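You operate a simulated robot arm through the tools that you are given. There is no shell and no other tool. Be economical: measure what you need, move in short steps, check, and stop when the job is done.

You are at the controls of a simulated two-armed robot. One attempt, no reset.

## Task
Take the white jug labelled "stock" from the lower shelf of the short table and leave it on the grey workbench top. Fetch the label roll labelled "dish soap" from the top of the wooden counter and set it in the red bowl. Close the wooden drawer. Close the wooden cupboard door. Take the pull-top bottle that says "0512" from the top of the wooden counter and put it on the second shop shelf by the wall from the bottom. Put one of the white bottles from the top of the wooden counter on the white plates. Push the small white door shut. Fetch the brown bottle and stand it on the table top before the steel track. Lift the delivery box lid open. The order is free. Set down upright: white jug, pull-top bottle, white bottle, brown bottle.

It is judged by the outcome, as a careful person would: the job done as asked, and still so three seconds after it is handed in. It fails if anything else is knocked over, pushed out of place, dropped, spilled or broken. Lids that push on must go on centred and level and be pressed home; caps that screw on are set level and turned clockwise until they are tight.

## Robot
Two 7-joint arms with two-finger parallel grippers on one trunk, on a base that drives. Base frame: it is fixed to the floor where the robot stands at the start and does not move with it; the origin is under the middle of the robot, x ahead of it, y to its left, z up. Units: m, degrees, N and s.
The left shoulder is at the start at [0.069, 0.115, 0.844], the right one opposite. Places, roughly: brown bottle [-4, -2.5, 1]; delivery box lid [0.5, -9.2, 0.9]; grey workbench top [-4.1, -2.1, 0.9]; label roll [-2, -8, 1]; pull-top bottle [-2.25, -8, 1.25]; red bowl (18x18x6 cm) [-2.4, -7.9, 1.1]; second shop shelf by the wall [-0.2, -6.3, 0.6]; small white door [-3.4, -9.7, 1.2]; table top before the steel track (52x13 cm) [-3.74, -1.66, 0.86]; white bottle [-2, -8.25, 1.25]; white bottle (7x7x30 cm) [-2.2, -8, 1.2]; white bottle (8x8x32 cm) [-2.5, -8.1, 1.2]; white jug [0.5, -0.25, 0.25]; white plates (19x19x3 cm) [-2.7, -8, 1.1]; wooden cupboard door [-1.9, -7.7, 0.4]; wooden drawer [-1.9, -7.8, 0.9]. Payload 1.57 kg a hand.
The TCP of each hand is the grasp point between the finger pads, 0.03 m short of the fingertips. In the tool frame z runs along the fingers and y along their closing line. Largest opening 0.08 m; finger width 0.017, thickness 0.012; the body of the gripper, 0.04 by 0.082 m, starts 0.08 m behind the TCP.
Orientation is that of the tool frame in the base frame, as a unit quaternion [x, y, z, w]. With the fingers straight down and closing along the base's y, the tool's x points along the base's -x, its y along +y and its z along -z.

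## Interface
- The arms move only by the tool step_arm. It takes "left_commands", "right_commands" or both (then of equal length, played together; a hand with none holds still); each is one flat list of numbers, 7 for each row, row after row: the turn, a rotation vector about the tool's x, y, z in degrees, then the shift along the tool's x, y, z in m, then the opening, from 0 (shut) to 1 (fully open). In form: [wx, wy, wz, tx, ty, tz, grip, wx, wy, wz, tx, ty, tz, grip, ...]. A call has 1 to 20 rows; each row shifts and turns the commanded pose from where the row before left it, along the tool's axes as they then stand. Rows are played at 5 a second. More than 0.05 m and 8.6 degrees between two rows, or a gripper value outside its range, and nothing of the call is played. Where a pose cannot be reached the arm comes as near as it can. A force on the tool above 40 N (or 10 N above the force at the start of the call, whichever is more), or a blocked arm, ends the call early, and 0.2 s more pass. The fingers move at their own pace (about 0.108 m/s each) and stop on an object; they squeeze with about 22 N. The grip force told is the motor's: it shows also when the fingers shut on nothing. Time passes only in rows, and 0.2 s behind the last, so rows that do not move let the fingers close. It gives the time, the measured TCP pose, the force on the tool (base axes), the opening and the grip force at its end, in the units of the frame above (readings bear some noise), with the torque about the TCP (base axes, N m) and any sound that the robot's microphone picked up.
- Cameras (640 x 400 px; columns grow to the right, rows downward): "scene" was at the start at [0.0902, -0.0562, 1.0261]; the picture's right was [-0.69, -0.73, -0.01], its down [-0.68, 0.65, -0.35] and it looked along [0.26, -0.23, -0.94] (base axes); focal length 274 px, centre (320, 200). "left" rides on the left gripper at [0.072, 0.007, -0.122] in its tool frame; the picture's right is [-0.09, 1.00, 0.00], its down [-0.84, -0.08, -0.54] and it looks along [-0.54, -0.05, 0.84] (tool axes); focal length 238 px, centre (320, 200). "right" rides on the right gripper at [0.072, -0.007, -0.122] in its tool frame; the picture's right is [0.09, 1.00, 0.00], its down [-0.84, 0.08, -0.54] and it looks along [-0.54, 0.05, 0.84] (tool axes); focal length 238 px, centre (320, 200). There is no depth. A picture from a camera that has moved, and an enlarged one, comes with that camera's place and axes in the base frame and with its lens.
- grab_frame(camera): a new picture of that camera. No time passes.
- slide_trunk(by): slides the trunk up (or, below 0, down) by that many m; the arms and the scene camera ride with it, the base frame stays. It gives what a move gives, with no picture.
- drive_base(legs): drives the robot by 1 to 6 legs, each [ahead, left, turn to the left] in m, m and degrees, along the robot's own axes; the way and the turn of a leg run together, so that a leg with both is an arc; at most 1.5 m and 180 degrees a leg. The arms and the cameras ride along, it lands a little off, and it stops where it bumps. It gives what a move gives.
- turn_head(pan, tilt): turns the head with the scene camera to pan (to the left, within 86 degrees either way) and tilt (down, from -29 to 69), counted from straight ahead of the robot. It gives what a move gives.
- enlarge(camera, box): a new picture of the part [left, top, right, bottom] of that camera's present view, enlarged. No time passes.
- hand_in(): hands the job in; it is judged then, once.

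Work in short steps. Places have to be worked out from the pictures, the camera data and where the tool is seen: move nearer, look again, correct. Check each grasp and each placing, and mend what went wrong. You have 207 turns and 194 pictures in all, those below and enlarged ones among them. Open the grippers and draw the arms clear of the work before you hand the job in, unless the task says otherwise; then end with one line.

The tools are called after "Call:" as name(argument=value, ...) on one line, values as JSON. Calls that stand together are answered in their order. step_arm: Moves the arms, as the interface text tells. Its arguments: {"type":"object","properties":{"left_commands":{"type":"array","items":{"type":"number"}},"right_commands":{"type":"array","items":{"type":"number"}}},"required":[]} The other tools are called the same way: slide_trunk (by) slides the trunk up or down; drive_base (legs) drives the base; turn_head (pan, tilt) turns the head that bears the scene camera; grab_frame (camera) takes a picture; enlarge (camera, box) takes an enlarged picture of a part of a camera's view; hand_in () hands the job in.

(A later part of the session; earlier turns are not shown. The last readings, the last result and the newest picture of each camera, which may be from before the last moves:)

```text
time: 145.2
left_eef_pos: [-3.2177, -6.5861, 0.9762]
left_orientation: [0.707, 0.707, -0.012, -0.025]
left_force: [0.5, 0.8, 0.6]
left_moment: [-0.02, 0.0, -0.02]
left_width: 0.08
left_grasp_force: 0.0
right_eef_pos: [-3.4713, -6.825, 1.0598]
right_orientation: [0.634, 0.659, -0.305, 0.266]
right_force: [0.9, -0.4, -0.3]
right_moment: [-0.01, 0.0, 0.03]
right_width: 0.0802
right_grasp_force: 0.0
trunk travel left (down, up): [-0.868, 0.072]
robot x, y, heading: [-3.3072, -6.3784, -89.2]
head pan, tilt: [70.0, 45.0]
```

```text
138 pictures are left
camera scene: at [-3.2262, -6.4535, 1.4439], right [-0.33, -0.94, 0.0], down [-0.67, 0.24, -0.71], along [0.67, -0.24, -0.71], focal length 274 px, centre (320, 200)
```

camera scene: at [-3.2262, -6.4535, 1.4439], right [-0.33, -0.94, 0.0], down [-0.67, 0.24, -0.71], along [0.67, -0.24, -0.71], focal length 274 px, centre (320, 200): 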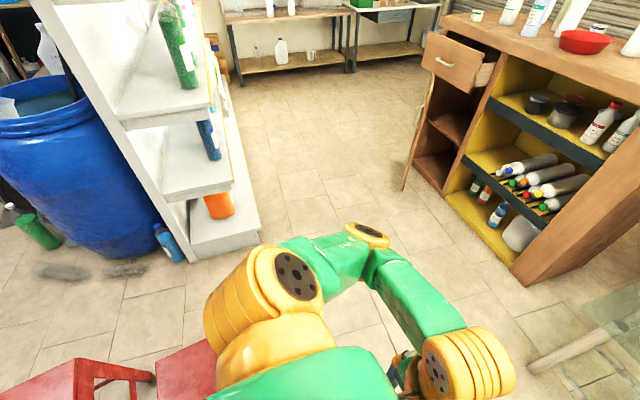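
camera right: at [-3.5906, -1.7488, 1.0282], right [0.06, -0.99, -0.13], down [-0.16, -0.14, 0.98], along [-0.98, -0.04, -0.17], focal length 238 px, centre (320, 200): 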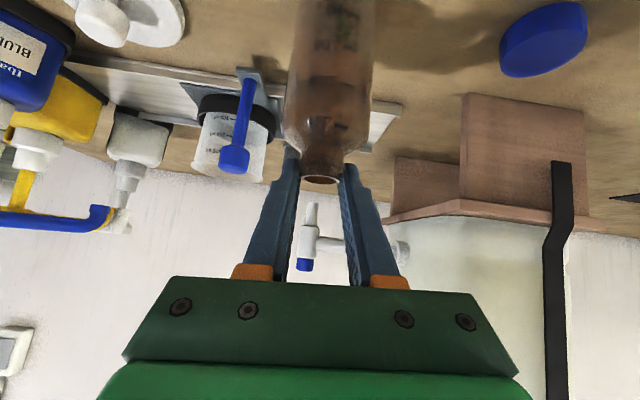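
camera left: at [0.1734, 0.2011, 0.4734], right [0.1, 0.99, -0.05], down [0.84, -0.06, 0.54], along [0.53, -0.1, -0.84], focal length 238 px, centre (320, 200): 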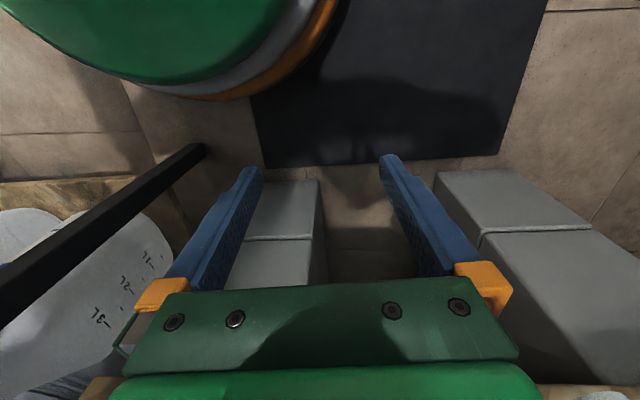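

Red stools are right beside me (touching distance). I move forward first, then left, staying clear of the white shelf corner.

Call:
drive_base(legs=[[0.47, -0.03, -0.7], [0, 1.15, 0]])

Call:
turn_head(pan=-5, tilt=40)

Call:
grab_frame(camera="scene")

Call:
turn_head(pan=30, tilt=50)

Call:
grab_frame(camera="scene")

```text
time: 153.5
left_eef_pos: [-2.1064, -7.0587, 0.9761]
left_orientation: [0.707, 0.707, -0.013, -0.026]
left_force: [-0.4, -1.2, -1.0]
left_moment: [-0.03, 0.03, 0.0]
left_width: 0.0801
left_grasp_force: 0.0
right_eef_pos: [-2.3607, -7.2978, 1.058]
right_orientation: [0.634, 0.659, -0.304, 0.266]
right_force: [0.0, -0.4, 0.6]
right_moment: [0.03, 0.01, 0.03]
right_width: 0.0797
right_grasp_force: 0.1
trunk travel left (down, up): [-0.868, 0.072]
robot x, y, heading: [-2.1902, -6.8518, -89.3]
head pan, tilt: [70.0, 45.0]
```

```text
time: 154.9
left_eef_pos: [-2.1071, -7.0602, 0.9753]
left_orientation: [0.707, 0.707, -0.014, -0.025]
left_force: [0.0, 0.4, -0.2]
left_moment: [0.01, 0.02, 0.01]
left_width: 0.0797
left_grasp_force: 0.1
right_eef_pos: [-2.3598, -7.298, 1.0604]
right_orientation: [0.635, 0.659, -0.305, 0.265]
right_force: [0.5, 0.1, 0.6]
right_moment: [-0.01, -0.01, 0.02]
right_width: 0.0798
right_grasp_force: 0.1
trunk travel left (down, up): [-0.868, 0.072]
robot x, y, heading: [-2.1918, -6.8492, -89.5]
head pan, tilt: [-5.0, 40.0]
```

```text
137 pictures are left
camera scene: at [-2.1979, -6.9844, 1.4511], right [-1.0, 0.08, 0.0], down [0.05, 0.64, -0.77], along [-0.06, -0.76, -0.64], focal length 274 px, centre (320, 200)
```

scene: 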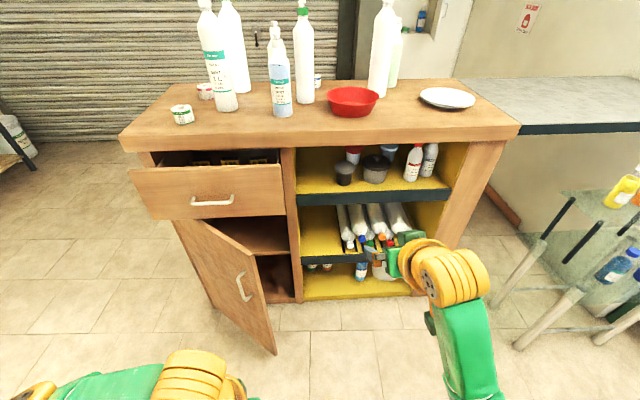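

```text
time: 155.9
left_eef_pos: [-2.1066, -7.0578, 0.9764]
left_orientation: [0.707, 0.707, -0.012, -0.025]
left_force: [-0.6, -0.2, -0.7]
left_moment: [0.01, 0.0, -0.02]
left_width: 0.08
left_grasp_force: 0.1
right_eef_pos: [-2.3593, -7.2987, 1.059]
right_orientation: [0.634, 0.659, -0.305, 0.267]
right_force: [0.6, -0.4, -0.4]
right_moment: [-0.01, -0.02, -0.02]
right_width: 0.0799
right_grasp_force: 0.1
trunk travel left (down, up): [-0.868, 0.072]
robot x, y, heading: [-2.1931, -6.8496, -89.5]
head pan, tilt: [30.0, 50.0]
```

```text
136 pictures are left
camera scene: at [-2.1525, -6.966, 1.437], right [-0.86, -0.51, 0.0], down [-0.39, 0.66, -0.64], along [0.33, -0.55, -0.77], focal length 274 px, centre (320, 200)
```

scene: 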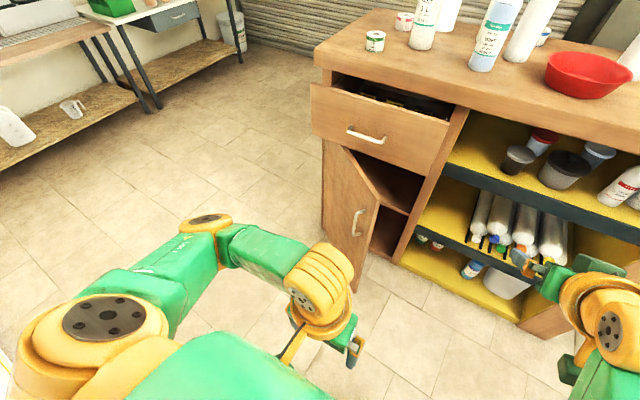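

Drawer front is at y≈-7.63 (x -1.71..-2.14, z 0.83..1.02); the lower door is ajar with its tip near [-2.03, -7.5]. I close the right gripper, level it, lower it to z≈0.98 and line up with the drawer.

Call:
step_arm(right_commands=[0, -8.5, 0, 0, 0, 0, 0, 0, -8.5, 0, 0, 0, 0, 0, 0, -8.5, 0, 0, 0, 0, 0, 0, -8.5, 0, 0, 0, 0, 0, 0, -8.5, 0, 0, 0, 0, 0])

Call:
slide_trunk(by=-0.075)

Call:
drive_base(legs=[[0, 0.435, 0]])

Call:
turn_head(pan=-10, tilt=45)

Call:
grab_frame(camera="scene")

Call:
grab_frame(camera="right")

```text
time: 157.2
left_eef_pos: [-2.107, -7.0585, 0.9758]
left_orientation: [0.706, 0.707, -0.013, -0.025]
left_force: [0.4, -0.2, 0.0]
left_moment: [0.03, 0.02, 0.02]
left_width: 0.0798
left_grasp_force: 0.0
right_eef_pos: [-2.3598, -7.2989, 1.0586]
right_orientation: [0.481, 0.517, -0.514, 0.486]
right_force: [0.1, -0.2, -0.5]
right_moment: [0.0, -0.02, 0.0]
right_width: 0.0002
right_grasp_force: 20.9
trunk travel left (down, up): [-0.868, 0.072]
robot x, y, heading: [-2.1916, -6.8507, -89.4]
head pan, tilt: [30.0, 50.0]
```

```text
time: 158.3
left_eef_pos: [-2.1069, -7.0591, 0.9]
left_orientation: [0.707, 0.707, -0.013, -0.025]
left_force: [0.1, 0.2, -0.5]
left_moment: [0.0, 0.02, -0.03]
left_width: 0.0799
left_grasp_force: 0.0
right_eef_pos: [-2.3598, -7.298, 0.9844]
right_orientation: [0.48, 0.518, -0.514, 0.487]
right_force: [-0.2, -0.4, -0.3]
right_moment: [0.01, 0.01, -0.01]
right_width: 0.0
right_grasp_force: 21.8
trunk travel left (down, up): [-0.793, 0.147]
robot x, y, heading: [-2.1925, -6.8509, -89.5]
head pan, tilt: [30.0, 50.0]
```

```text
time: 160.9
left_eef_pos: [-1.6756, -7.0572, 0.9013]
left_orientation: [0.71, 0.704, -0.013, -0.025]
left_force: [0.9, 0.1, -0.4]
left_moment: [0.05, 0.0, 0.01]
left_width: 0.0801
left_grasp_force: 0.1
right_eef_pos: [-1.9315, -7.2957, 0.9842]
right_orientation: [0.483, 0.515, -0.515, 0.486]
right_force: [0.1, 0.3, 0.3]
right_moment: [0.02, -0.02, 0.04]
right_width: 0.0
right_grasp_force: 21.2
trunk travel left (down, up): [-0.793, 0.147]
robot x, y, heading: [-1.7621, -6.8485, -89.7]
head pan, tilt: [30.0, 50.0]
```

```text
time: 162.0
left_eef_pos: [-1.6746, -7.057, 0.9007]
left_orientation: [0.709, 0.705, -0.013, -0.025]
left_force: [-0.3, 0.0, 0.0]
left_moment: [-0.02, 0.0, 0.0]
left_width: 0.08
left_grasp_force: 0.1
right_eef_pos: [-1.9309, -7.2955, 0.9846]
right_orientation: [-0.483, -0.515, 0.516, -0.485]
right_force: [-0.5, 0.1, -0.9]
right_moment: [0.02, -0.01, 0.01]
right_width: 0.0003
right_grasp_force: 21.0
trunk travel left (down, up): [-0.793, 0.147]
robot x, y, heading: [-1.7586, -6.8457, -89.8]
head pan, tilt: [-10.0, 45.0]
```

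```text
135 pictures are left
camera scene: at [-1.7727, -6.9775, 1.3689], right [-0.99, 0.17, 0.0], down [0.12, 0.7, -0.71], along [-0.12, -0.7, -0.71], focal length 274 px, centre (320, 200)
```

scene: 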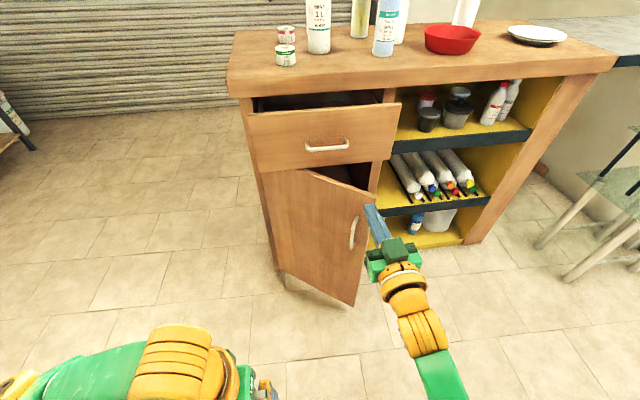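

```text
134 pictures are left
camera right: at [-1.942, -7.1744, 0.9128], right [0.99, 0.0, -0.16], down [0.13, 0.54, 0.83], along [0.09, -0.84, 0.54], focal length 238 px, centre (320, 200)
```

right: 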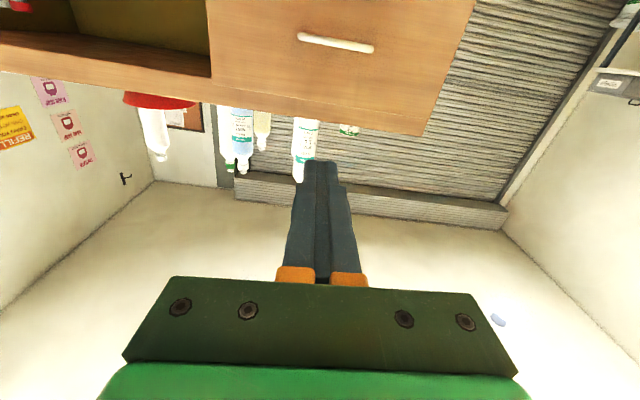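

Call:
enlarge(camera="right", box=[180, 0, 500, 170])

Call:
enlarge(camera="scene", box=[220, 60, 440, 200])

```text
2.00 times, centred on (340, 85) of right
camera zoom: at [-1.942, -7.1744, 0.9128], right [0.99, 0.0, -0.16], down [0.13, 0.54, 0.83], along [0.09, -0.84, 0.54], focal length 477 px, centre (280, 430)
```

zoom: 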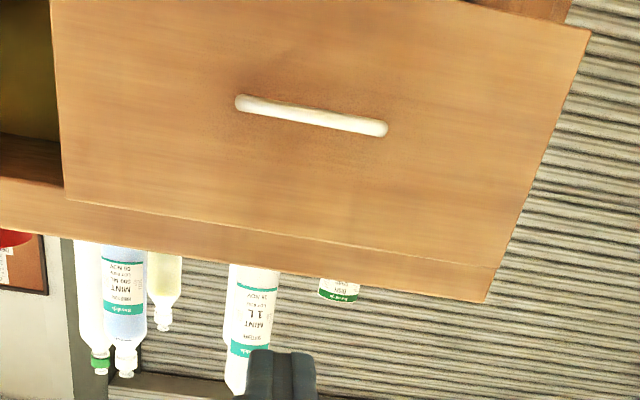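

```text
2.86 times, centred on (330, 130) of scene
camera zoom: at [-1.7727, -6.9775, 1.3689], right [-0.99, 0.17, 0.0], down [0.12, 0.7, -0.71], along [-0.12, -0.7, -0.71], focal length 782 px, centre (291, 400)
```

zoom: 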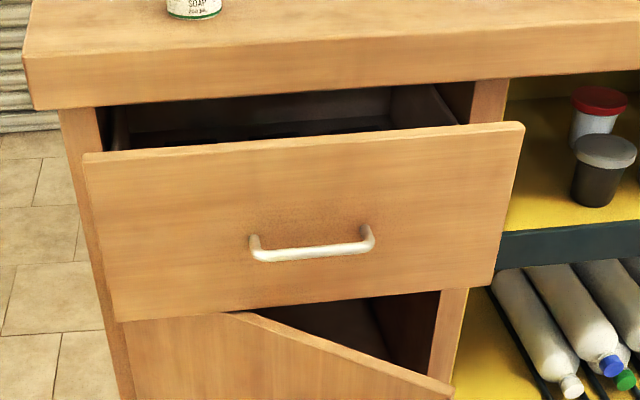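

Drawer handle at z≈0.906, face top ≈0.975; I lower 4 cm to push at z≈0.945, and drive ahead 0.40 m to push it.

Call:
slide_trunk(by=-0.037)

Call:
drive_base(legs=[[0.27, 0, 0], [0.12, 0, 0]])

Call:
grab_frame(camera="scene")

```text
time: 162.8
left_eef_pos: [-1.6754, -7.0562, 0.8631]
left_orientation: [0.71, 0.704, -0.013, -0.025]
left_force: [-0.1, -0.8, 0.0]
left_moment: [0.04, -0.01, 0.01]
left_width: 0.0799
left_grasp_force: 0.0
right_eef_pos: [-1.931, -7.2948, 0.9473]
right_orientation: [0.482, 0.516, -0.516, 0.485]
right_force: [-0.4, 0.0, -0.4]
right_moment: [0.01, 0.01, 0.01]
right_width: 0.0
right_grasp_force: 21.3
trunk travel left (down, up): [-0.756, 0.184]
robot x, y, heading: [-1.7596, -6.8435, -90.0]
head pan, tilt: [-10.0, 45.0]
```

```text
time: 165.6
left_eef_pos: [-1.6755, -7.4509, 0.8635]
left_orientation: [0.711, 0.703, -0.013, -0.025]
left_force: [0.3, 0.2, -0.1]
left_moment: [-0.02, 0.0, 0.01]
left_width: 0.0796
left_grasp_force: 0.0
right_eef_pos: [-1.9305, -7.6871, 0.9484]
right_orientation: [-0.482, -0.515, 0.517, -0.485]
right_force: [-0.1, 0.8, 1.1]
right_moment: [-0.01, 0.01, -0.02]
right_width: 0.0
right_grasp_force: 21.7
trunk travel left (down, up): [-0.756, 0.184]
robot x, y, heading: [-1.7609, -7.2388, -90.0]
head pan, tilt: [-10.0, 45.0]
```

```text
131 pictures are left
camera scene: at [-1.773, -7.3698, 1.3321], right [-0.98, 0.17, 0.0], down [0.12, 0.7, -0.71], along [-0.12, -0.7, -0.71], focal length 274 px, centre (320, 200)
```

scene: 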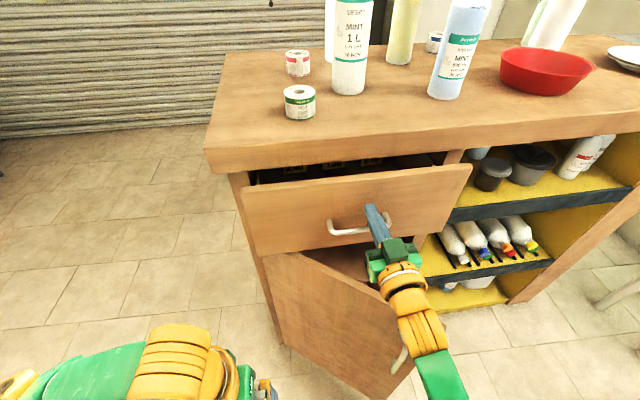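

Fingertips are just at the drawer face. I push on with the arm 10 cm.

Call:
step_arm(right_commands=[0, 0, 0, 0, 0, 0.02, 0, 0, 0, 0, 0, 0, 0.02, 0, 0, 0, 0, 0, 0, 0.02, 0, 0, 0, 0, 0, 0, 0.02, 0, 0, 0, 0, 0, 0, 0.02, 0])

Call:
grab_frame(camera="scene")

```text
time: 166.6
left_eef_pos: [-1.6755, -7.4402, 0.8664]
left_orientation: [0.712, 0.702, -0.017, -0.021]
left_force: [0.1, 0.0, -0.4]
left_moment: [0.03, 0.01, 0.02]
left_width: 0.08
left_grasp_force: 0.0
right_eef_pos: [-1.9318, -7.7552, 0.9478]
right_orientation: [-0.486, -0.515, 0.516, -0.482]
right_force: [-0.6, 31.0, 4.0]
right_moment: [-0.25, -0.21, -0.16]
right_width: 0.0
right_grasp_force: 21.0
trunk travel left (down, up): [-0.756, 0.184]
robot x, y, heading: [-1.7617, -7.2366, -90.4]
head pan, tilt: [-10.0, 45.0]
stopped in row 5 (right hand): the force on the tool passed its limit at 57 N (the readings are from after the stop); the commanded pose is now the measured one
```

```text
130 pictures are left
camera scene: at [-1.7724, -7.3535, 1.3338], right [-0.98, 0.18, 0.0], down [0.13, 0.69, -0.72], along [-0.13, -0.71, -0.7], focal length 274 px, centre (320, 200)
```

scene: 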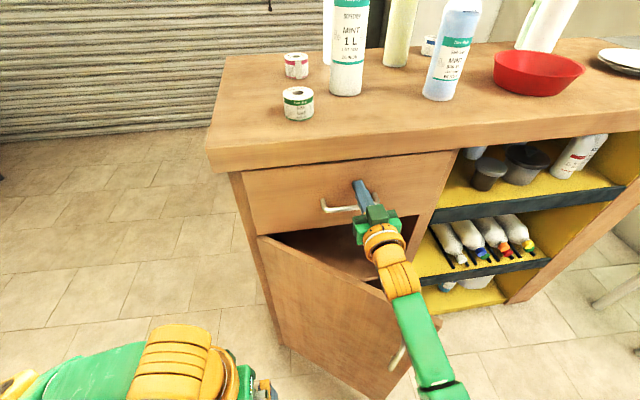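

Drawer is shut. I retract, back off 0.25 m, lower the trunk for the door (tip ≈[-2.035, -7.51], handle z≈0.62), aiming to push near its free edge at z≈0.48.

Call:
step_arm(right_commands=[0, 0, 0, 0, 0, -0.03, 0, 0, 0, 0, 0, 0, -0.04, 0])

Call:
drive_base(legs=[[-0.25, -0.045, 0]])

Call:
slide_trunk(by=-0.4)

Call:
slide_trunk(by=-0.07)

Call:
grab_frame(camera="scene")

Call:
grab_frame(camera="right")

```text
time: 167.2
left_eef_pos: [-1.6765, -7.448, 0.8641]
left_orientation: [0.711, 0.703, -0.014, -0.025]
left_force: [0.2, -0.4, 0.7]
left_moment: [-0.03, 0.01, 0.0]
left_width: 0.08
left_grasp_force: 0.0
right_eef_pos: [-1.9308, -7.6932, 0.9414]
right_orientation: [0.488, 0.519, -0.513, 0.479]
right_force: [-0.1, 0.7, 1.5]
right_moment: [0.03, 0.0, 0.03]
right_width: 0.0001
right_grasp_force: 21.3
trunk travel left (down, up): [-0.756, 0.184]
robot x, y, heading: [-1.7626, -7.2419, -90.2]
head pan, tilt: [-10.0, 45.0]
```

```text
time: 169.1
left_eef_pos: [-1.7191, -7.197, 0.864]
left_orientation: [0.71, 0.703, -0.012, -0.026]
left_force: [0.2, 0.2, 0.3]
left_moment: [0.01, 0.01, 0.01]
left_width: 0.0801
left_grasp_force: 0.2
right_eef_pos: [-1.9746, -7.4462, 0.9382]
right_orientation: [0.489, 0.52, -0.51, 0.48]
right_force: [0.2, -0.3, 0.2]
right_moment: [-0.02, 0.02, -0.02]
right_width: 0.0
right_grasp_force: 21.1
trunk travel left (down, up): [-0.756, 0.184]
robot x, y, heading: [-1.8035, -6.9843, -90.2]
head pan, tilt: [-10.0, 45.0]
```

```text
time: 172.9
left_eef_pos: [-1.72, -7.1977, 0.4645]
left_orientation: [0.71, 0.703, -0.012, -0.025]
left_force: [0.7, 0.8, -0.1]
left_moment: [0.02, 0.04, 0.04]
left_width: 0.0801
left_grasp_force: 0.1
right_eef_pos: [-1.9743, -7.4457, 0.5396]
right_orientation: [0.489, 0.519, -0.511, 0.48]
right_force: [0.6, 0.0, -0.8]
right_moment: [-0.01, 0.0, -0.01]
right_width: 0.0
right_grasp_force: 20.7
trunk travel left (down, up): [-0.356, 0.584]
robot x, y, heading: [-1.8069, -6.9869, -90.1]
head pan, tilt: [-10.0, 45.0]
```

```text
time: 174.0
left_eef_pos: [-1.7195, -7.1984, 0.3934]
left_orientation: [0.71, 0.703, -0.013, -0.026]
left_force: [-0.4, -0.2, 0.3]
left_moment: [-0.03, 0.01, -0.02]
left_width: 0.0801
left_grasp_force: 0.0
right_eef_pos: [-1.9751, -7.4445, 0.4705]
right_orientation: [0.489, 0.519, -0.511, 0.48]
right_force: [-0.2, -0.3, -0.8]
right_moment: [-0.03, -0.01, -0.02]
right_width: 0.0001
right_grasp_force: 20.6
trunk travel left (down, up): [-0.286, 0.654]
robot x, y, heading: [-1.8059, -6.9835, -90.1]
head pan, tilt: [-10.0, 45.0]
```

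```text
129 pictures are left
camera scene: at [-1.8174, -7.118, 0.8619], right [-0.98, 0.17, 0.0], down [0.12, 0.7, -0.71], along [-0.12, -0.7, -0.71], focal length 274 px, centre (320, 200)
```

scene: 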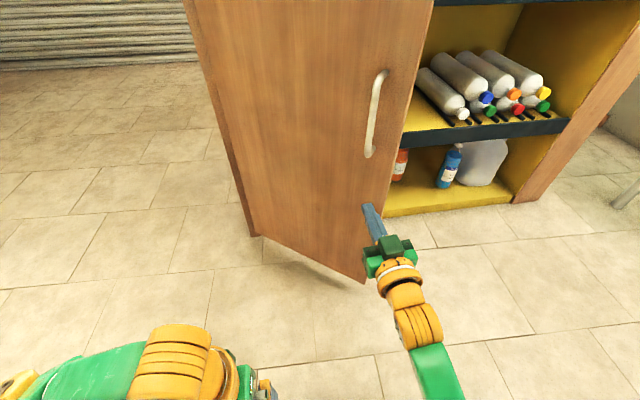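

```text
128 pictures are left
camera right: at [-1.9862, -7.3235, 0.4009], right [0.99, 0.0, -0.15], down [0.13, 0.53, 0.84], along [0.08, -0.85, 0.52], focal length 238 px, centre (320, 200)
```

right: 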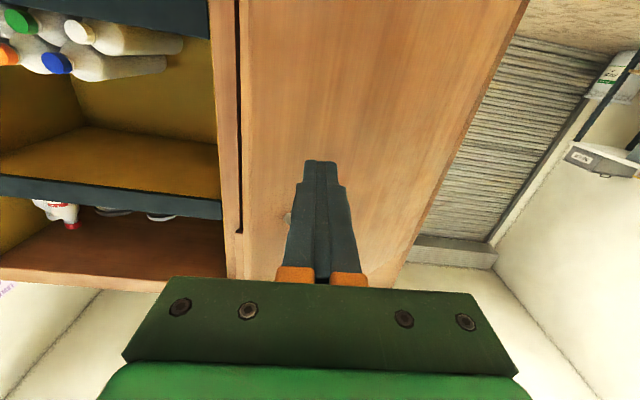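

The fingertips are against the door's free side below the handle. I drive forward 0.27 m to swing it shut, then finish with the arm.

Call:
drive_base(legs=[[0.27, 0, 0]])

Call:
step_arm(right_commands=[0, 0, 0, 0, 0, 0.02, 0, 0, 0, 0, 0, 0, 0.02, 0, 0, 0, 0, 0, 0, 0.02, 0, 0, 0, 0, 0, 0, 0.02, 0])

Call:
grab_frame(camera="scene")

```text
time: 175.9
left_eef_pos: [-1.7217, -7.4659, 0.3937]
left_orientation: [0.711, 0.702, -0.013, -0.026]
left_force: [0.1, 0.1, 0.0]
left_moment: [-0.04, 0.01, 0.05]
left_width: 0.08
left_grasp_force: 0.1
right_eef_pos: [-1.9765, -7.7146, 0.4702]
right_orientation: [0.489, 0.519, -0.511, 0.479]
right_force: [0.5, -0.8, -0.7]
right_moment: [0.01, 0.02, -0.02]
right_width: 0.0001
right_grasp_force: 21.1
trunk travel left (down, up): [-0.286, 0.654]
robot x, y, heading: [-1.7996, -7.2569, -90.3]
head pan, tilt: [-10.0, 45.0]
```

```text
time: 176.6
left_eef_pos: [-1.7225, -7.466, 0.3956]
left_orientation: [0.713, 0.701, -0.013, -0.025]
left_force: [0.0, 0.0, 0.2]
left_moment: [-0.01, -0.02, -0.02]
left_width: 0.0801
left_grasp_force: 0.0
right_eef_pos: [-1.9756, -7.7548, 0.4696]
right_orientation: [0.489, 0.52, -0.511, 0.48]
right_force: [0.2, 9.6, 2.7]
right_moment: [-0.16, -0.02, -0.06]
right_width: 0.0
right_grasp_force: 21.1
trunk travel left (down, up): [-0.286, 0.654]
robot x, y, heading: [-1.8047, -7.259, -90.2]
head pan, tilt: [-10.0, 45.0]
stopped in row 3 (right hand): the force on the tool passed its limit at 157 N (the readings are from after the stop); the commanded pose is now the measured one
```

```text
127 pictures are left
camera scene: at [-1.8181, -7.3844, 0.8623], right [-0.98, 0.18, 0.0], down [0.13, 0.69, -0.71], along [-0.13, -0.7, -0.71], focal length 274 px, centre (320, 200)
```

scene: 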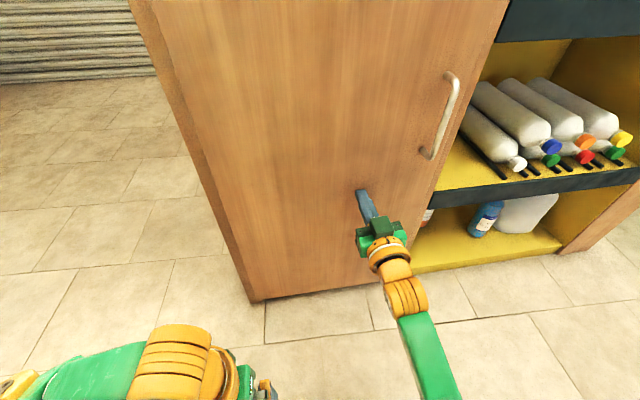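

Door is shut. I back off, raise the trunk and check both closures and the counter top.

Call:
drive_base(legs=[[-0.35, 0, 0]])

Call:
slide_trunk(by=0.4)

Call:
slide_trunk(by=0.15)

Call:
turn_head(pan=-15, tilt=30)

Call:
grab_frame(camera="scene")

Call:
enlarge(camera="scene", box=[180, 60, 500, 220])

```text
time: 178.9
left_eef_pos: [-1.72, -7.1074, 0.3934]
left_orientation: [0.713, 0.701, -0.013, -0.025]
left_force: [-0.5, -0.1, 0.2]
left_moment: [-0.03, 0.01, 0.01]
left_width: 0.0802
left_grasp_force: 0.1
right_eef_pos: [-1.9766, -7.3949, 0.4683]
right_orientation: [0.491, 0.519, -0.512, 0.477]
right_force: [-0.6, 0.6, 0.3]
right_moment: [-0.02, 0.02, 0.02]
right_width: 0.0
right_grasp_force: 21.0
trunk travel left (down, up): [-0.286, 0.654]
robot x, y, heading: [-1.8027, -6.8951, -90.6]
head pan, tilt: [-10.0, 45.0]
```

```text
time: 182.7
left_eef_pos: [-1.7195, -7.1076, 0.7935]
left_orientation: [0.714, 0.7, -0.013, -0.026]
left_force: [-0.7, 0.6, 0.3]
left_moment: [-0.03, -0.01, -0.01]
left_width: 0.0799
left_grasp_force: 0.0
right_eef_pos: [-1.9769, -7.3962, 0.868]
right_orientation: [0.492, 0.518, -0.512, 0.477]
right_force: [0.1, 0.5, 0.3]
right_moment: [-0.04, -0.02, 0.01]
right_width: 0.0
right_grasp_force: 21.1
trunk travel left (down, up): [-0.686, 0.254]
robot x, y, heading: [-1.8012, -6.8958, -90.9]
head pan, tilt: [-10.0, 45.0]
```

```text
time: 184.5
left_eef_pos: [-1.7197, -7.1082, 0.9438]
left_orientation: [0.714, 0.699, -0.013, -0.026]
left_force: [-0.4, 0.0, 0.0]
left_moment: [0.02, 0.0, 0.0]
left_width: 0.0802
left_grasp_force: 0.1
right_eef_pos: [-1.9757, -7.3946, 1.0184]
right_orientation: [0.491, 0.519, -0.512, 0.477]
right_force: [-0.2, 0.2, -0.5]
right_moment: [0.02, -0.01, -0.04]
right_width: 0.0001
right_grasp_force: 21.3
trunk travel left (down, up): [-0.836, 0.104]
robot x, y, heading: [-1.8005, -6.8962, -90.5]
head pan, tilt: [-10.0, 45.0]
```

```text
time: 185.2
left_eef_pos: [-1.7197, -7.1088, 0.9431]
left_orientation: [0.713, 0.7, -0.013, -0.025]
left_force: [0.0, 0.9, -0.6]
left_moment: [0.01, -0.01, 0.01]
left_width: 0.0801
left_grasp_force: 0.0
right_eef_pos: [-1.9765, -7.3959, 1.0184]
right_orientation: [0.491, 0.519, -0.512, 0.477]
right_force: [0.0, -0.5, -0.4]
right_moment: [-0.01, 0.01, -0.01]
right_width: 0.0
right_grasp_force: 21.5
trunk travel left (down, up): [-0.836, 0.104]
robot x, y, heading: [-1.8007, -6.8987, -90.6]
head pan, tilt: [-15.0, 30.0]
```

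```text
126 pictures are left
camera scene: at [-1.8258, -7.0344, 1.4344], right [-0.96, 0.27, 0.0], down [0.13, 0.48, -0.87], along [-0.23, -0.83, -0.5], focal length 274 px, centre (320, 200)
```

scene: 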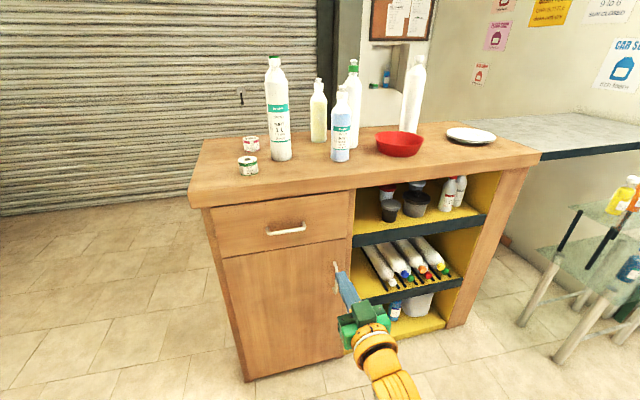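

```text
2.00 times, centred on (340, 140) of scene
camera zoom: at [-1.8258, -7.0344, 1.4344], right [-0.96, 0.27, 0.0], down [0.13, 0.48, -0.87], along [-0.23, -0.83, -0.5], focal length 548 px, centre (280, 320)
```

zoom: 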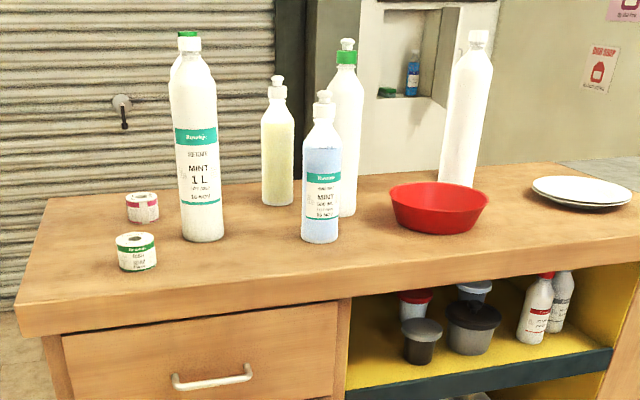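

Both closures are flush. I zoom to read the rolls and bottle labels.

Call:
enlarge(camera="scene", box=[230, 125, 290, 185])

Call:
enlarge(camera="scene", box=[255, 50, 435, 170])

```text
6.67 times, centred on (260, 155) of scene
camera zoom: at [-1.8258, -7.0344, 1.4344], right [-0.96, 0.27, 0.0], down [0.13, 0.48, -0.87], along [-0.23, -0.83, -0.5], focal length 1825 px, centre (720, 500)
```

zoom: 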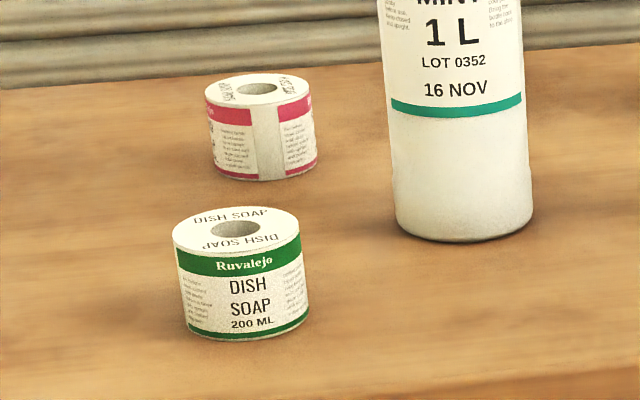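

```text
3.33 times, centred on (345, 110) of scene
camera zoom: at [-1.8258, -7.0344, 1.4344], right [-0.96, 0.27, 0.0], down [0.13, 0.48, -0.87], along [-0.23, -0.83, -0.5], focal length 912 px, centre (237, 500)
```

zoom: 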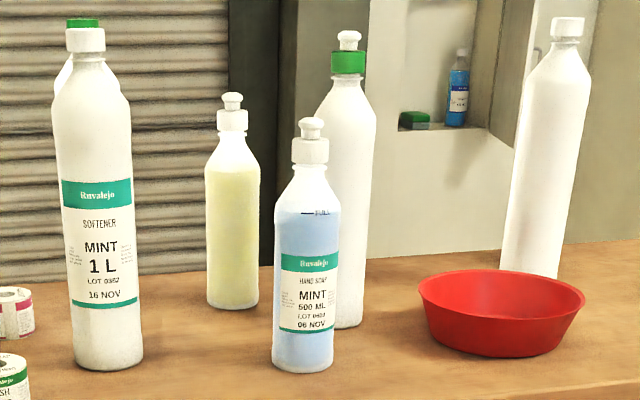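

Call:
enlarge(camera="scene", box=[320, 110, 370, 165])

Call:
enlarge(camera="scene", box=[300, 80, 340, 150])

```text
7.27 times, centred on (345, 138) of scene
camera zoom: at [-1.8258, -7.0344, 1.4344], right [-0.96, 0.27, 0.0], down [0.13, 0.48, -0.87], along [-0.23, -0.83, -0.5], focal length 1991 px, centre (138, 654)
```

zoom: 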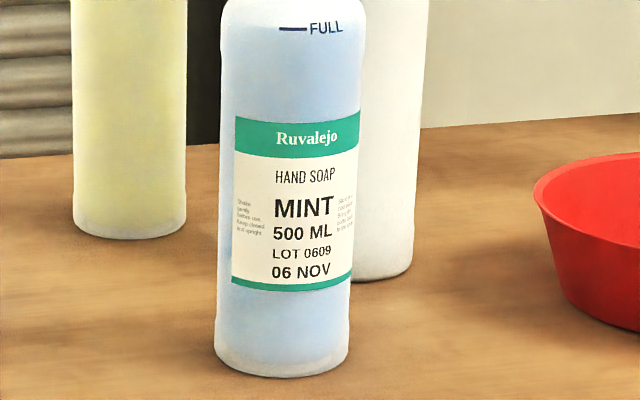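

```text
5.71 times, centred on (320, 115) of scene
camera zoom: at [-1.8258, -7.0344, 1.4344], right [-0.96, 0.27, 0.0], down [0.13, 0.48, -0.87], along [-0.23, -0.83, -0.5], focal length 1564 px, centre (320, 686)
```

zoom: 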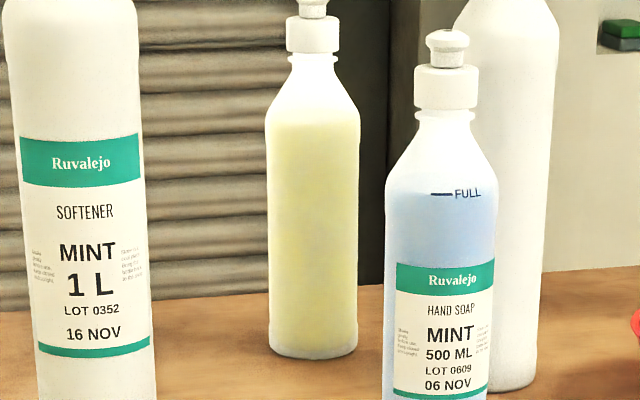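

Dish soap roll is the green front one, at about [-1.82, -7.91], ~6.8 cm wide. I pitch the right tool to ~56°, open it, raise, and line up in x.

Call:
step_arm(right_commands=[0, 8.5, 0, 0, 0, 0, 1, 0, 8.5, 0, 0, 0, 0, 1, 0, 8.5, 0, 0, 0, 0, 1, 0, 8.5, 0, 0, 0, 0, 1])

Call:
slide_trunk(by=0.1)

Call:
drive_base(legs=[[0.3, 0.155, 0.6]])

Call:
turn_head(pan=-15, tilt=45)

Call:
grab_frame(camera="scene")

Call:
grab_frame(camera="right")

```text
time: 186.2
left_eef_pos: [-1.7188, -7.1077, 0.9443]
left_orientation: [0.715, 0.699, -0.012, -0.025]
left_force: [-0.1, 0.8, 0.7]
left_moment: [-0.02, -0.02, -0.02]
left_width: 0.0797
left_grasp_force: 0.1
right_eef_pos: [-1.9758, -7.3949, 1.0175]
right_orientation: [0.62, 0.636, -0.345, 0.304]
right_force: [0.0, 0.2, 0.7]
right_moment: [0.01, 0.02, 0.0]
right_width: 0.0799
right_grasp_force: 0.1
trunk travel left (down, up): [-0.836, 0.104]
robot x, y, heading: [-1.801, -6.8988, -90.5]
head pan, tilt: [-15.0, 30.0]
```

```text
time: 187.6
left_eef_pos: [-1.7202, -7.1074, 1.044]
left_orientation: [0.714, 0.7, -0.013, -0.026]
left_force: [-0.4, 0.0, 0.0]
left_moment: [-0.01, 0.01, 0.01]
left_width: 0.0799
left_grasp_force: 0.1
right_eef_pos: [-1.9767, -7.3953, 1.1189]
right_orientation: [0.62, 0.636, -0.346, 0.304]
right_force: [-0.4, 0.0, 0.0]
right_moment: [0.0, 0.02, -0.01]
right_width: 0.08
right_grasp_force: 0.0
trunk travel left (down, up): [-0.936, 0.004]
robot x, y, heading: [-1.8024, -6.8989, -90.4]
head pan, tilt: [-15.0, 30.0]
```

```text
time: 189.8
left_eef_pos: [-1.5676, -7.4089, 1.0437]
left_orientation: [0.712, 0.702, -0.013, -0.024]
left_force: [-0.6, 0.3, -1.1]
left_moment: [-0.02, -0.01, 0.03]
left_width: 0.0799
left_grasp_force: 0.1
right_eef_pos: [-1.8223, -7.6965, 1.1198]
right_orientation: [0.617, 0.638, -0.345, 0.307]
right_force: [-1.1, -0.2, 0.1]
right_moment: [0.05, -0.03, -0.04]
right_width: 0.08
right_grasp_force: 0.1
trunk travel left (down, up): [-0.936, 0.004]
robot x, y, heading: [-1.6517, -7.1955, -90.3]
head pan, tilt: [-15.0, 30.0]
```

```text
time: 190.6
left_eef_pos: [-1.5667, -7.409, 1.0436]
left_orientation: [0.711, 0.703, -0.013, -0.025]
left_force: [-0.5, 0.6, 0.1]
left_moment: [-0.02, -0.03, -0.02]
left_width: 0.0798
left_grasp_force: 0.0
right_eef_pos: [-1.8219, -7.699, 1.1179]
right_orientation: [0.618, 0.637, -0.345, 0.305]
right_force: [0.2, 0.7, 0.4]
right_moment: [0.03, 0.01, 0.03]
right_width: 0.0796
right_grasp_force: 0.1
trunk travel left (down, up): [-0.936, 0.004]
robot x, y, heading: [-1.6458, -7.2003, -90.1]
head pan, tilt: [-15.0, 45.0]
```

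```text
120 pictures are left
camera scene: at [-1.671, -7.3287, 1.5119], right [-0.96, 0.26, 0.0], down [0.19, 0.68, -0.71], along [-0.19, -0.68, -0.71], focal length 274 px, centre (320, 200)
```

scene: 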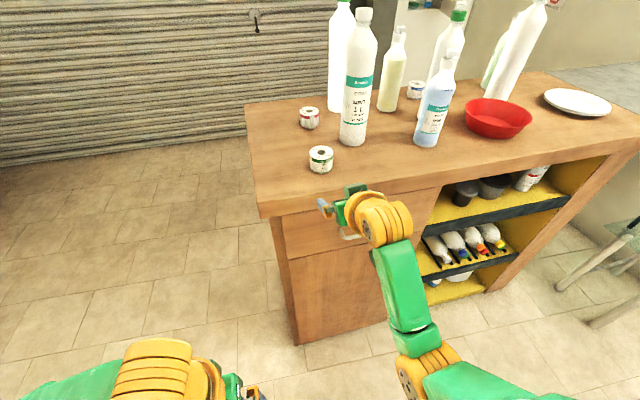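

```text
119 pictures are left
camera right: at [-1.8282, -7.5587, 1.1304], right [0.99, 0.05, -0.14], down [0.14, -0.04, 0.99], along [0.05, -1.0, -0.05], focal length 238 px, centre (320, 200)
```

right: 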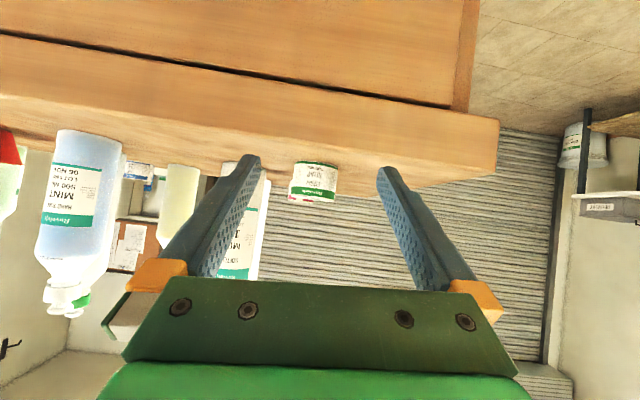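

Roll center ≈[-1.825, -7.88, 1.088]; counter top z≈1.063. I drive 0.14 m ahead and look again.

Call:
drive_base(legs=[[0.13, 0, 0]])

Call:
grab_frame(camera="right")

Call:
enlarge(camera="scene", box=[260, 110, 460, 260])

```text
time: 191.8
left_eef_pos: [-1.567, -7.5359, 1.0449]
left_orientation: [0.711, 0.702, -0.014, -0.025]
left_force: [0.0, 0.7, 0.2]
left_moment: [-0.03, -0.04, 0.02]
left_width: 0.0801
left_grasp_force: 0.0
right_eef_pos: [-1.8219, -7.8245, 1.1191]
right_orientation: [0.616, 0.638, -0.345, 0.307]
right_force: [-0.6, -0.2, 1.0]
right_moment: [-0.02, -0.03, 0.01]
right_width: 0.08
right_grasp_force: 0.0
trunk travel left (down, up): [-0.936, 0.004]
robot x, y, heading: [-1.6524, -7.3268, -90.0]
head pan, tilt: [-15.0, 45.0]
```

```text
118 pictures are left
camera right: at [-1.8278, -7.6845, 1.1317], right [0.99, 0.05, -0.14], down [0.14, -0.04, 0.99], along [0.05, -1.0, -0.04], focal length 238 px, centre (320, 200)
```

right: 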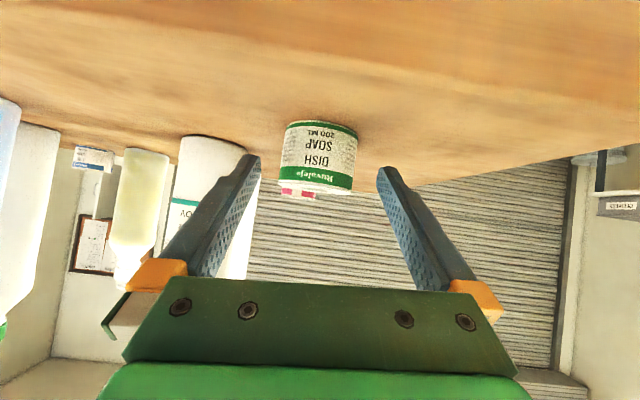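

```text
2.67 times, centred on (360, 185) of scene
camera zoom: at [-1.6711, -7.4528, 1.5123], right [-0.97, 0.26, 0.0], down [0.18, 0.68, -0.71], along [-0.18, -0.68, -0.7], focal length 730 px, centre (213, 240)
```

zoom: 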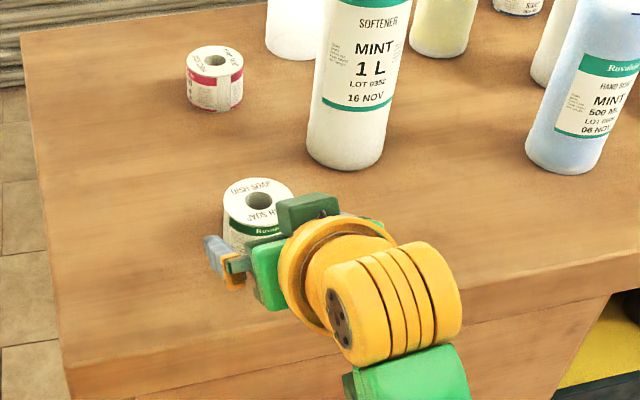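

Roll is centred between the fingers at y≈-7.885. I advance 6 cm and lower 2.4 cm to straddle it.

Call:
step_arm(right_commands=[0, 0, 0, -0.0045, -0.001, 0.021, 1, 0, 0, 0, -0.0045, 0, 0.021, 1, 0, 0, 0, -0.0045, 0, 0.021, 1])

Call:
grab_frame(camera="right")

```text
time: 192.6
left_eef_pos: [-1.5668, -7.5338, 1.0451]
left_orientation: [0.711, 0.703, -0.015, -0.023]
left_force: [-0.6, 0.1, 0.1]
left_moment: [-0.01, 0.02, -0.01]
left_width: 0.0799
left_grasp_force: 0.1
right_eef_pos: [-1.8235, -7.8829, 1.097]
right_orientation: [0.615, 0.638, -0.346, 0.309]
right_force: [-0.5, 5.7, 7.8]
right_moment: [0.06, -0.29, 0.23]
right_width: 0.0788
right_grasp_force: 0.1
trunk travel left (down, up): [-0.936, 0.004]
robot x, y, heading: [-1.6496, -7.3289, -90.1]
head pan, tilt: [-15.0, 45.0]
```

```text
116 pictures are left
camera right: at [-1.8299, -7.7428, 1.1081], right [0.99, 0.05, -0.14], down [0.14, -0.03, 0.99], along [0.05, -1.0, -0.04], focal length 238 px, centre (320, 200)
```

right: 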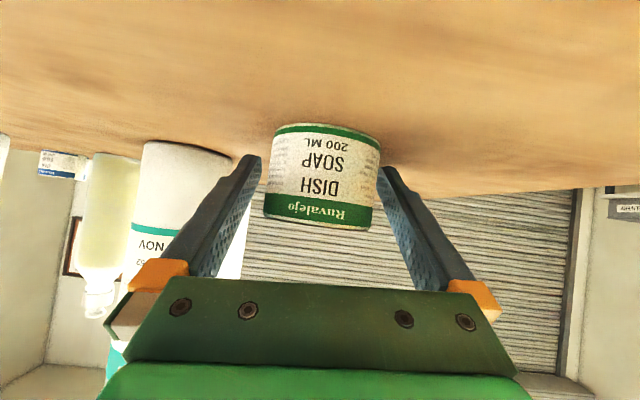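

A fingertip touches the counter lightly; I rise 5 mm and close on the roll.

Call:
step_arm(right_commands=[0, 0, 0, -0.004, 0, -0.0028, 1, 0, 0, 0, 0, 0, 0, 0.5, 0, 0, 0, 0, 0, 0, 0, 0, 0, 0, 0, 0, 0, 0, 0, 0, 0, 0, 0, 0, 0])

Call:
grab_frame(camera="right")

```text
time: 193.8
left_eef_pos: [-1.5663, -7.5396, 1.0442]
left_orientation: [0.711, 0.703, -0.012, -0.024]
left_force: [0.0, 0.2, 0.0]
left_moment: [0.05, 0.04, -0.01]
left_width: 0.08
left_grasp_force: 0.2
right_eef_pos: [-1.8238, -7.8864, 1.0976]
right_orientation: [0.616, 0.639, -0.344, 0.307]
right_force: [0.0, -0.5, 0.2]
right_moment: [0.0, 0.01, 0.03]
right_width: 0.0558
right_grasp_force: 21.9
trunk travel left (down, up): [-0.936, 0.004]
robot x, y, heading: [-1.6483, -7.3281, -90.0]
head pan, tilt: [-15.0, 45.0]
```

```text
115 pictures are left
camera right: at [-1.8294, -7.7472, 1.1101], right [0.99, 0.05, -0.14], down [0.14, -0.04, 0.99], along [0.05, -1.0, -0.05], focal length 238 px, centre (320, 200)
```

right: 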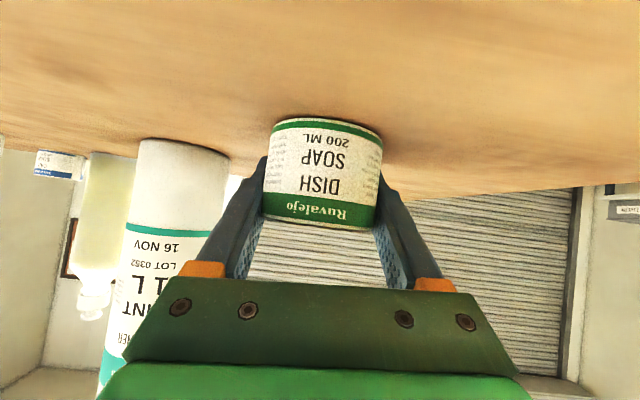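

Roll gripped (56 mm). I lift it 8 cm and back off.

Call:
step_arm(right_commands=[0, 0, 0, -0.0224, 0, -0.0151, 0, 0, 0, 0, -0.0224, 0, -0.0151, 0, 0, 0, 0, -0.0224, 0, -0.0151, 0])

Call:
drive_base(legs=[[-0.25, 0, 0], [0, -0.59, 0]])

Call:
grab_frame(camera="scene")

Call:
grab_frame(camera="right")

```text
time: 194.6
left_eef_pos: [-1.5672, -7.5385, 1.0436]
left_orientation: [0.711, 0.703, -0.012, -0.026]
left_force: [-0.4, 0.2, 0.1]
left_moment: [-0.02, -0.01, 0.03]
left_width: 0.0803
left_grasp_force: 0.1
right_eef_pos: [-1.8183, -7.8885, 1.1796]
right_orientation: [0.617, 0.639, -0.344, 0.305]
right_force: [-0.5, 0.9, -0.6]
right_moment: [-0.02, 0.0, 0.02]
right_width: 0.0557
right_grasp_force: 22.1
trunk travel left (down, up): [-0.936, 0.004]
robot x, y, heading: [-1.6534, -7.3337, -89.9]
head pan, tilt: [-15.0, 45.0]
```

```text
time: 199.4
left_eef_pos: [-2.1452, -7.288, 1.0439]
left_orientation: [0.71, 0.703, -0.013, -0.026]
left_force: [-0.8, 0.3, 0.3]
left_moment: [-0.02, -0.02, -0.01]
left_width: 0.0799
left_grasp_force: 0.0
right_eef_pos: [-2.3943, -7.6396, 1.1773]
right_orientation: [0.616, 0.64, -0.344, 0.305]
right_force: [0.8, -0.2, -1.1]
right_moment: [-0.01, -0.03, -0.03]
right_width: 0.0557
right_grasp_force: 22.0
trunk travel left (down, up): [-0.936, 0.004]
robot x, y, heading: [-2.2288, -7.0756, -89.8]
head pan, tilt: [-15.0, 45.0]
```

```text
114 pictures are left
camera scene: at [-2.2485, -7.2063, 1.5119], right [-0.97, 0.26, 0.0], down [0.18, 0.68, -0.71], along [-0.18, -0.68, -0.71], focal length 274 px, centre (320, 200)
```

scene: 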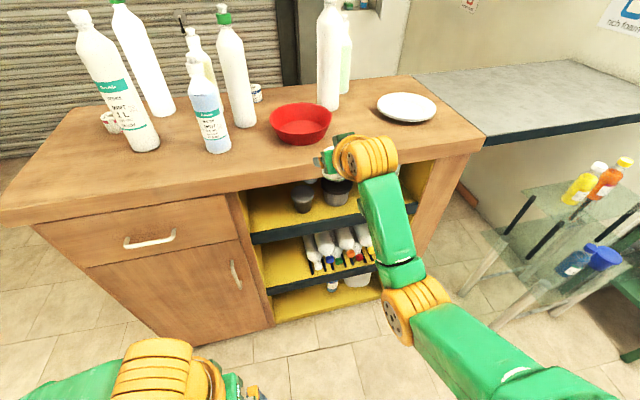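

```text
113 pictures are left
camera right: at [-2.4009, -7.4985, 1.1915], right [0.99, 0.06, -0.14], down [0.14, -0.04, 0.99], along [0.05, -1.0, -0.05], focal length 238 px, centre (320, 200)
```

right: 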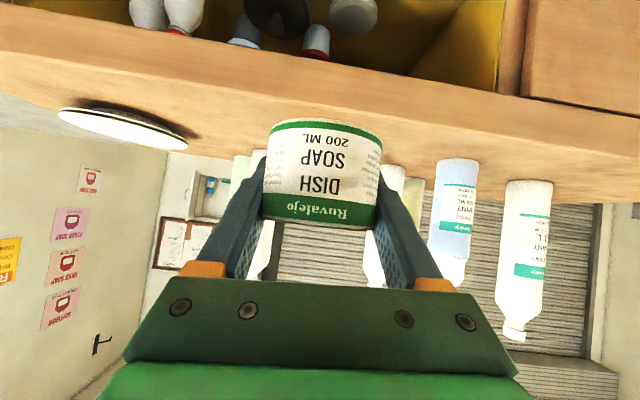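

Bowl center ≈[-2.385, -7.94], rim z≈1.12; the roll's bottom is at ≈1.142. I drive 0.30 m ahead and check.

Call:
drive_base(legs=[[0.3, 0, 0]])

Call:
grab_frame(camera="scene")

Call:
grab_frame(camera="right")

```text
time: 201.4
left_eef_pos: [-2.1434, -7.5861, 1.0441]
left_orientation: [0.709, 0.704, -0.013, -0.024]
left_force: [0.0, 1.4, -0.2]
left_moment: [0.0, -0.01, 0.0]
left_width: 0.0797
left_grasp_force: 0.1
right_eef_pos: [-2.393, -7.9396, 1.1799]
right_orientation: [0.614, 0.64, -0.344, 0.307]
right_force: [0.1, 0.6, -1.3]
right_moment: [-0.03, 0.01, -0.01]
right_width: 0.0554
right_grasp_force: 22.0
trunk travel left (down, up): [-0.936, 0.004]
robot x, y, heading: [-2.2277, -7.3814, -89.8]
head pan, tilt: [-15.0, 45.0]
```

```text
112 pictures are left
camera scene: at [-2.2489, -7.5056, 1.5121], right [-0.97, 0.25, 0.0], down [0.18, 0.68, -0.71], along [-0.18, -0.69, -0.71], focal length 274 px, centre (320, 200)
```

scene: 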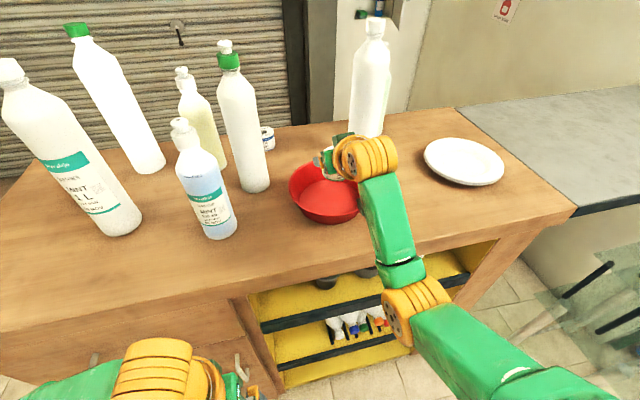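

```text
111 pictures are left
camera right: at [-2.3997, -7.7992, 1.1923], right [0.99, 0.06, -0.14], down [0.14, -0.04, 0.99], along [0.06, -1.0, -0.05], focal length 238 px, centre (320, 200)
```

right: 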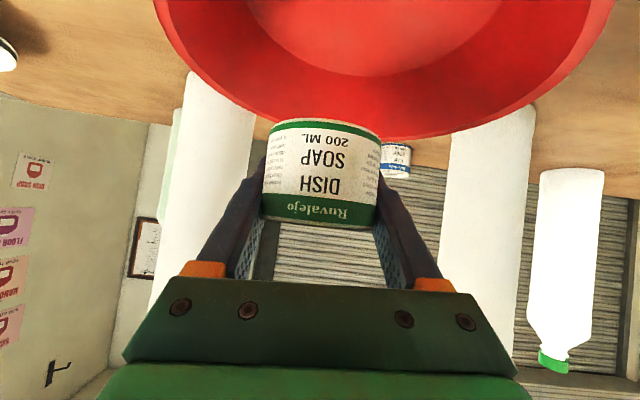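

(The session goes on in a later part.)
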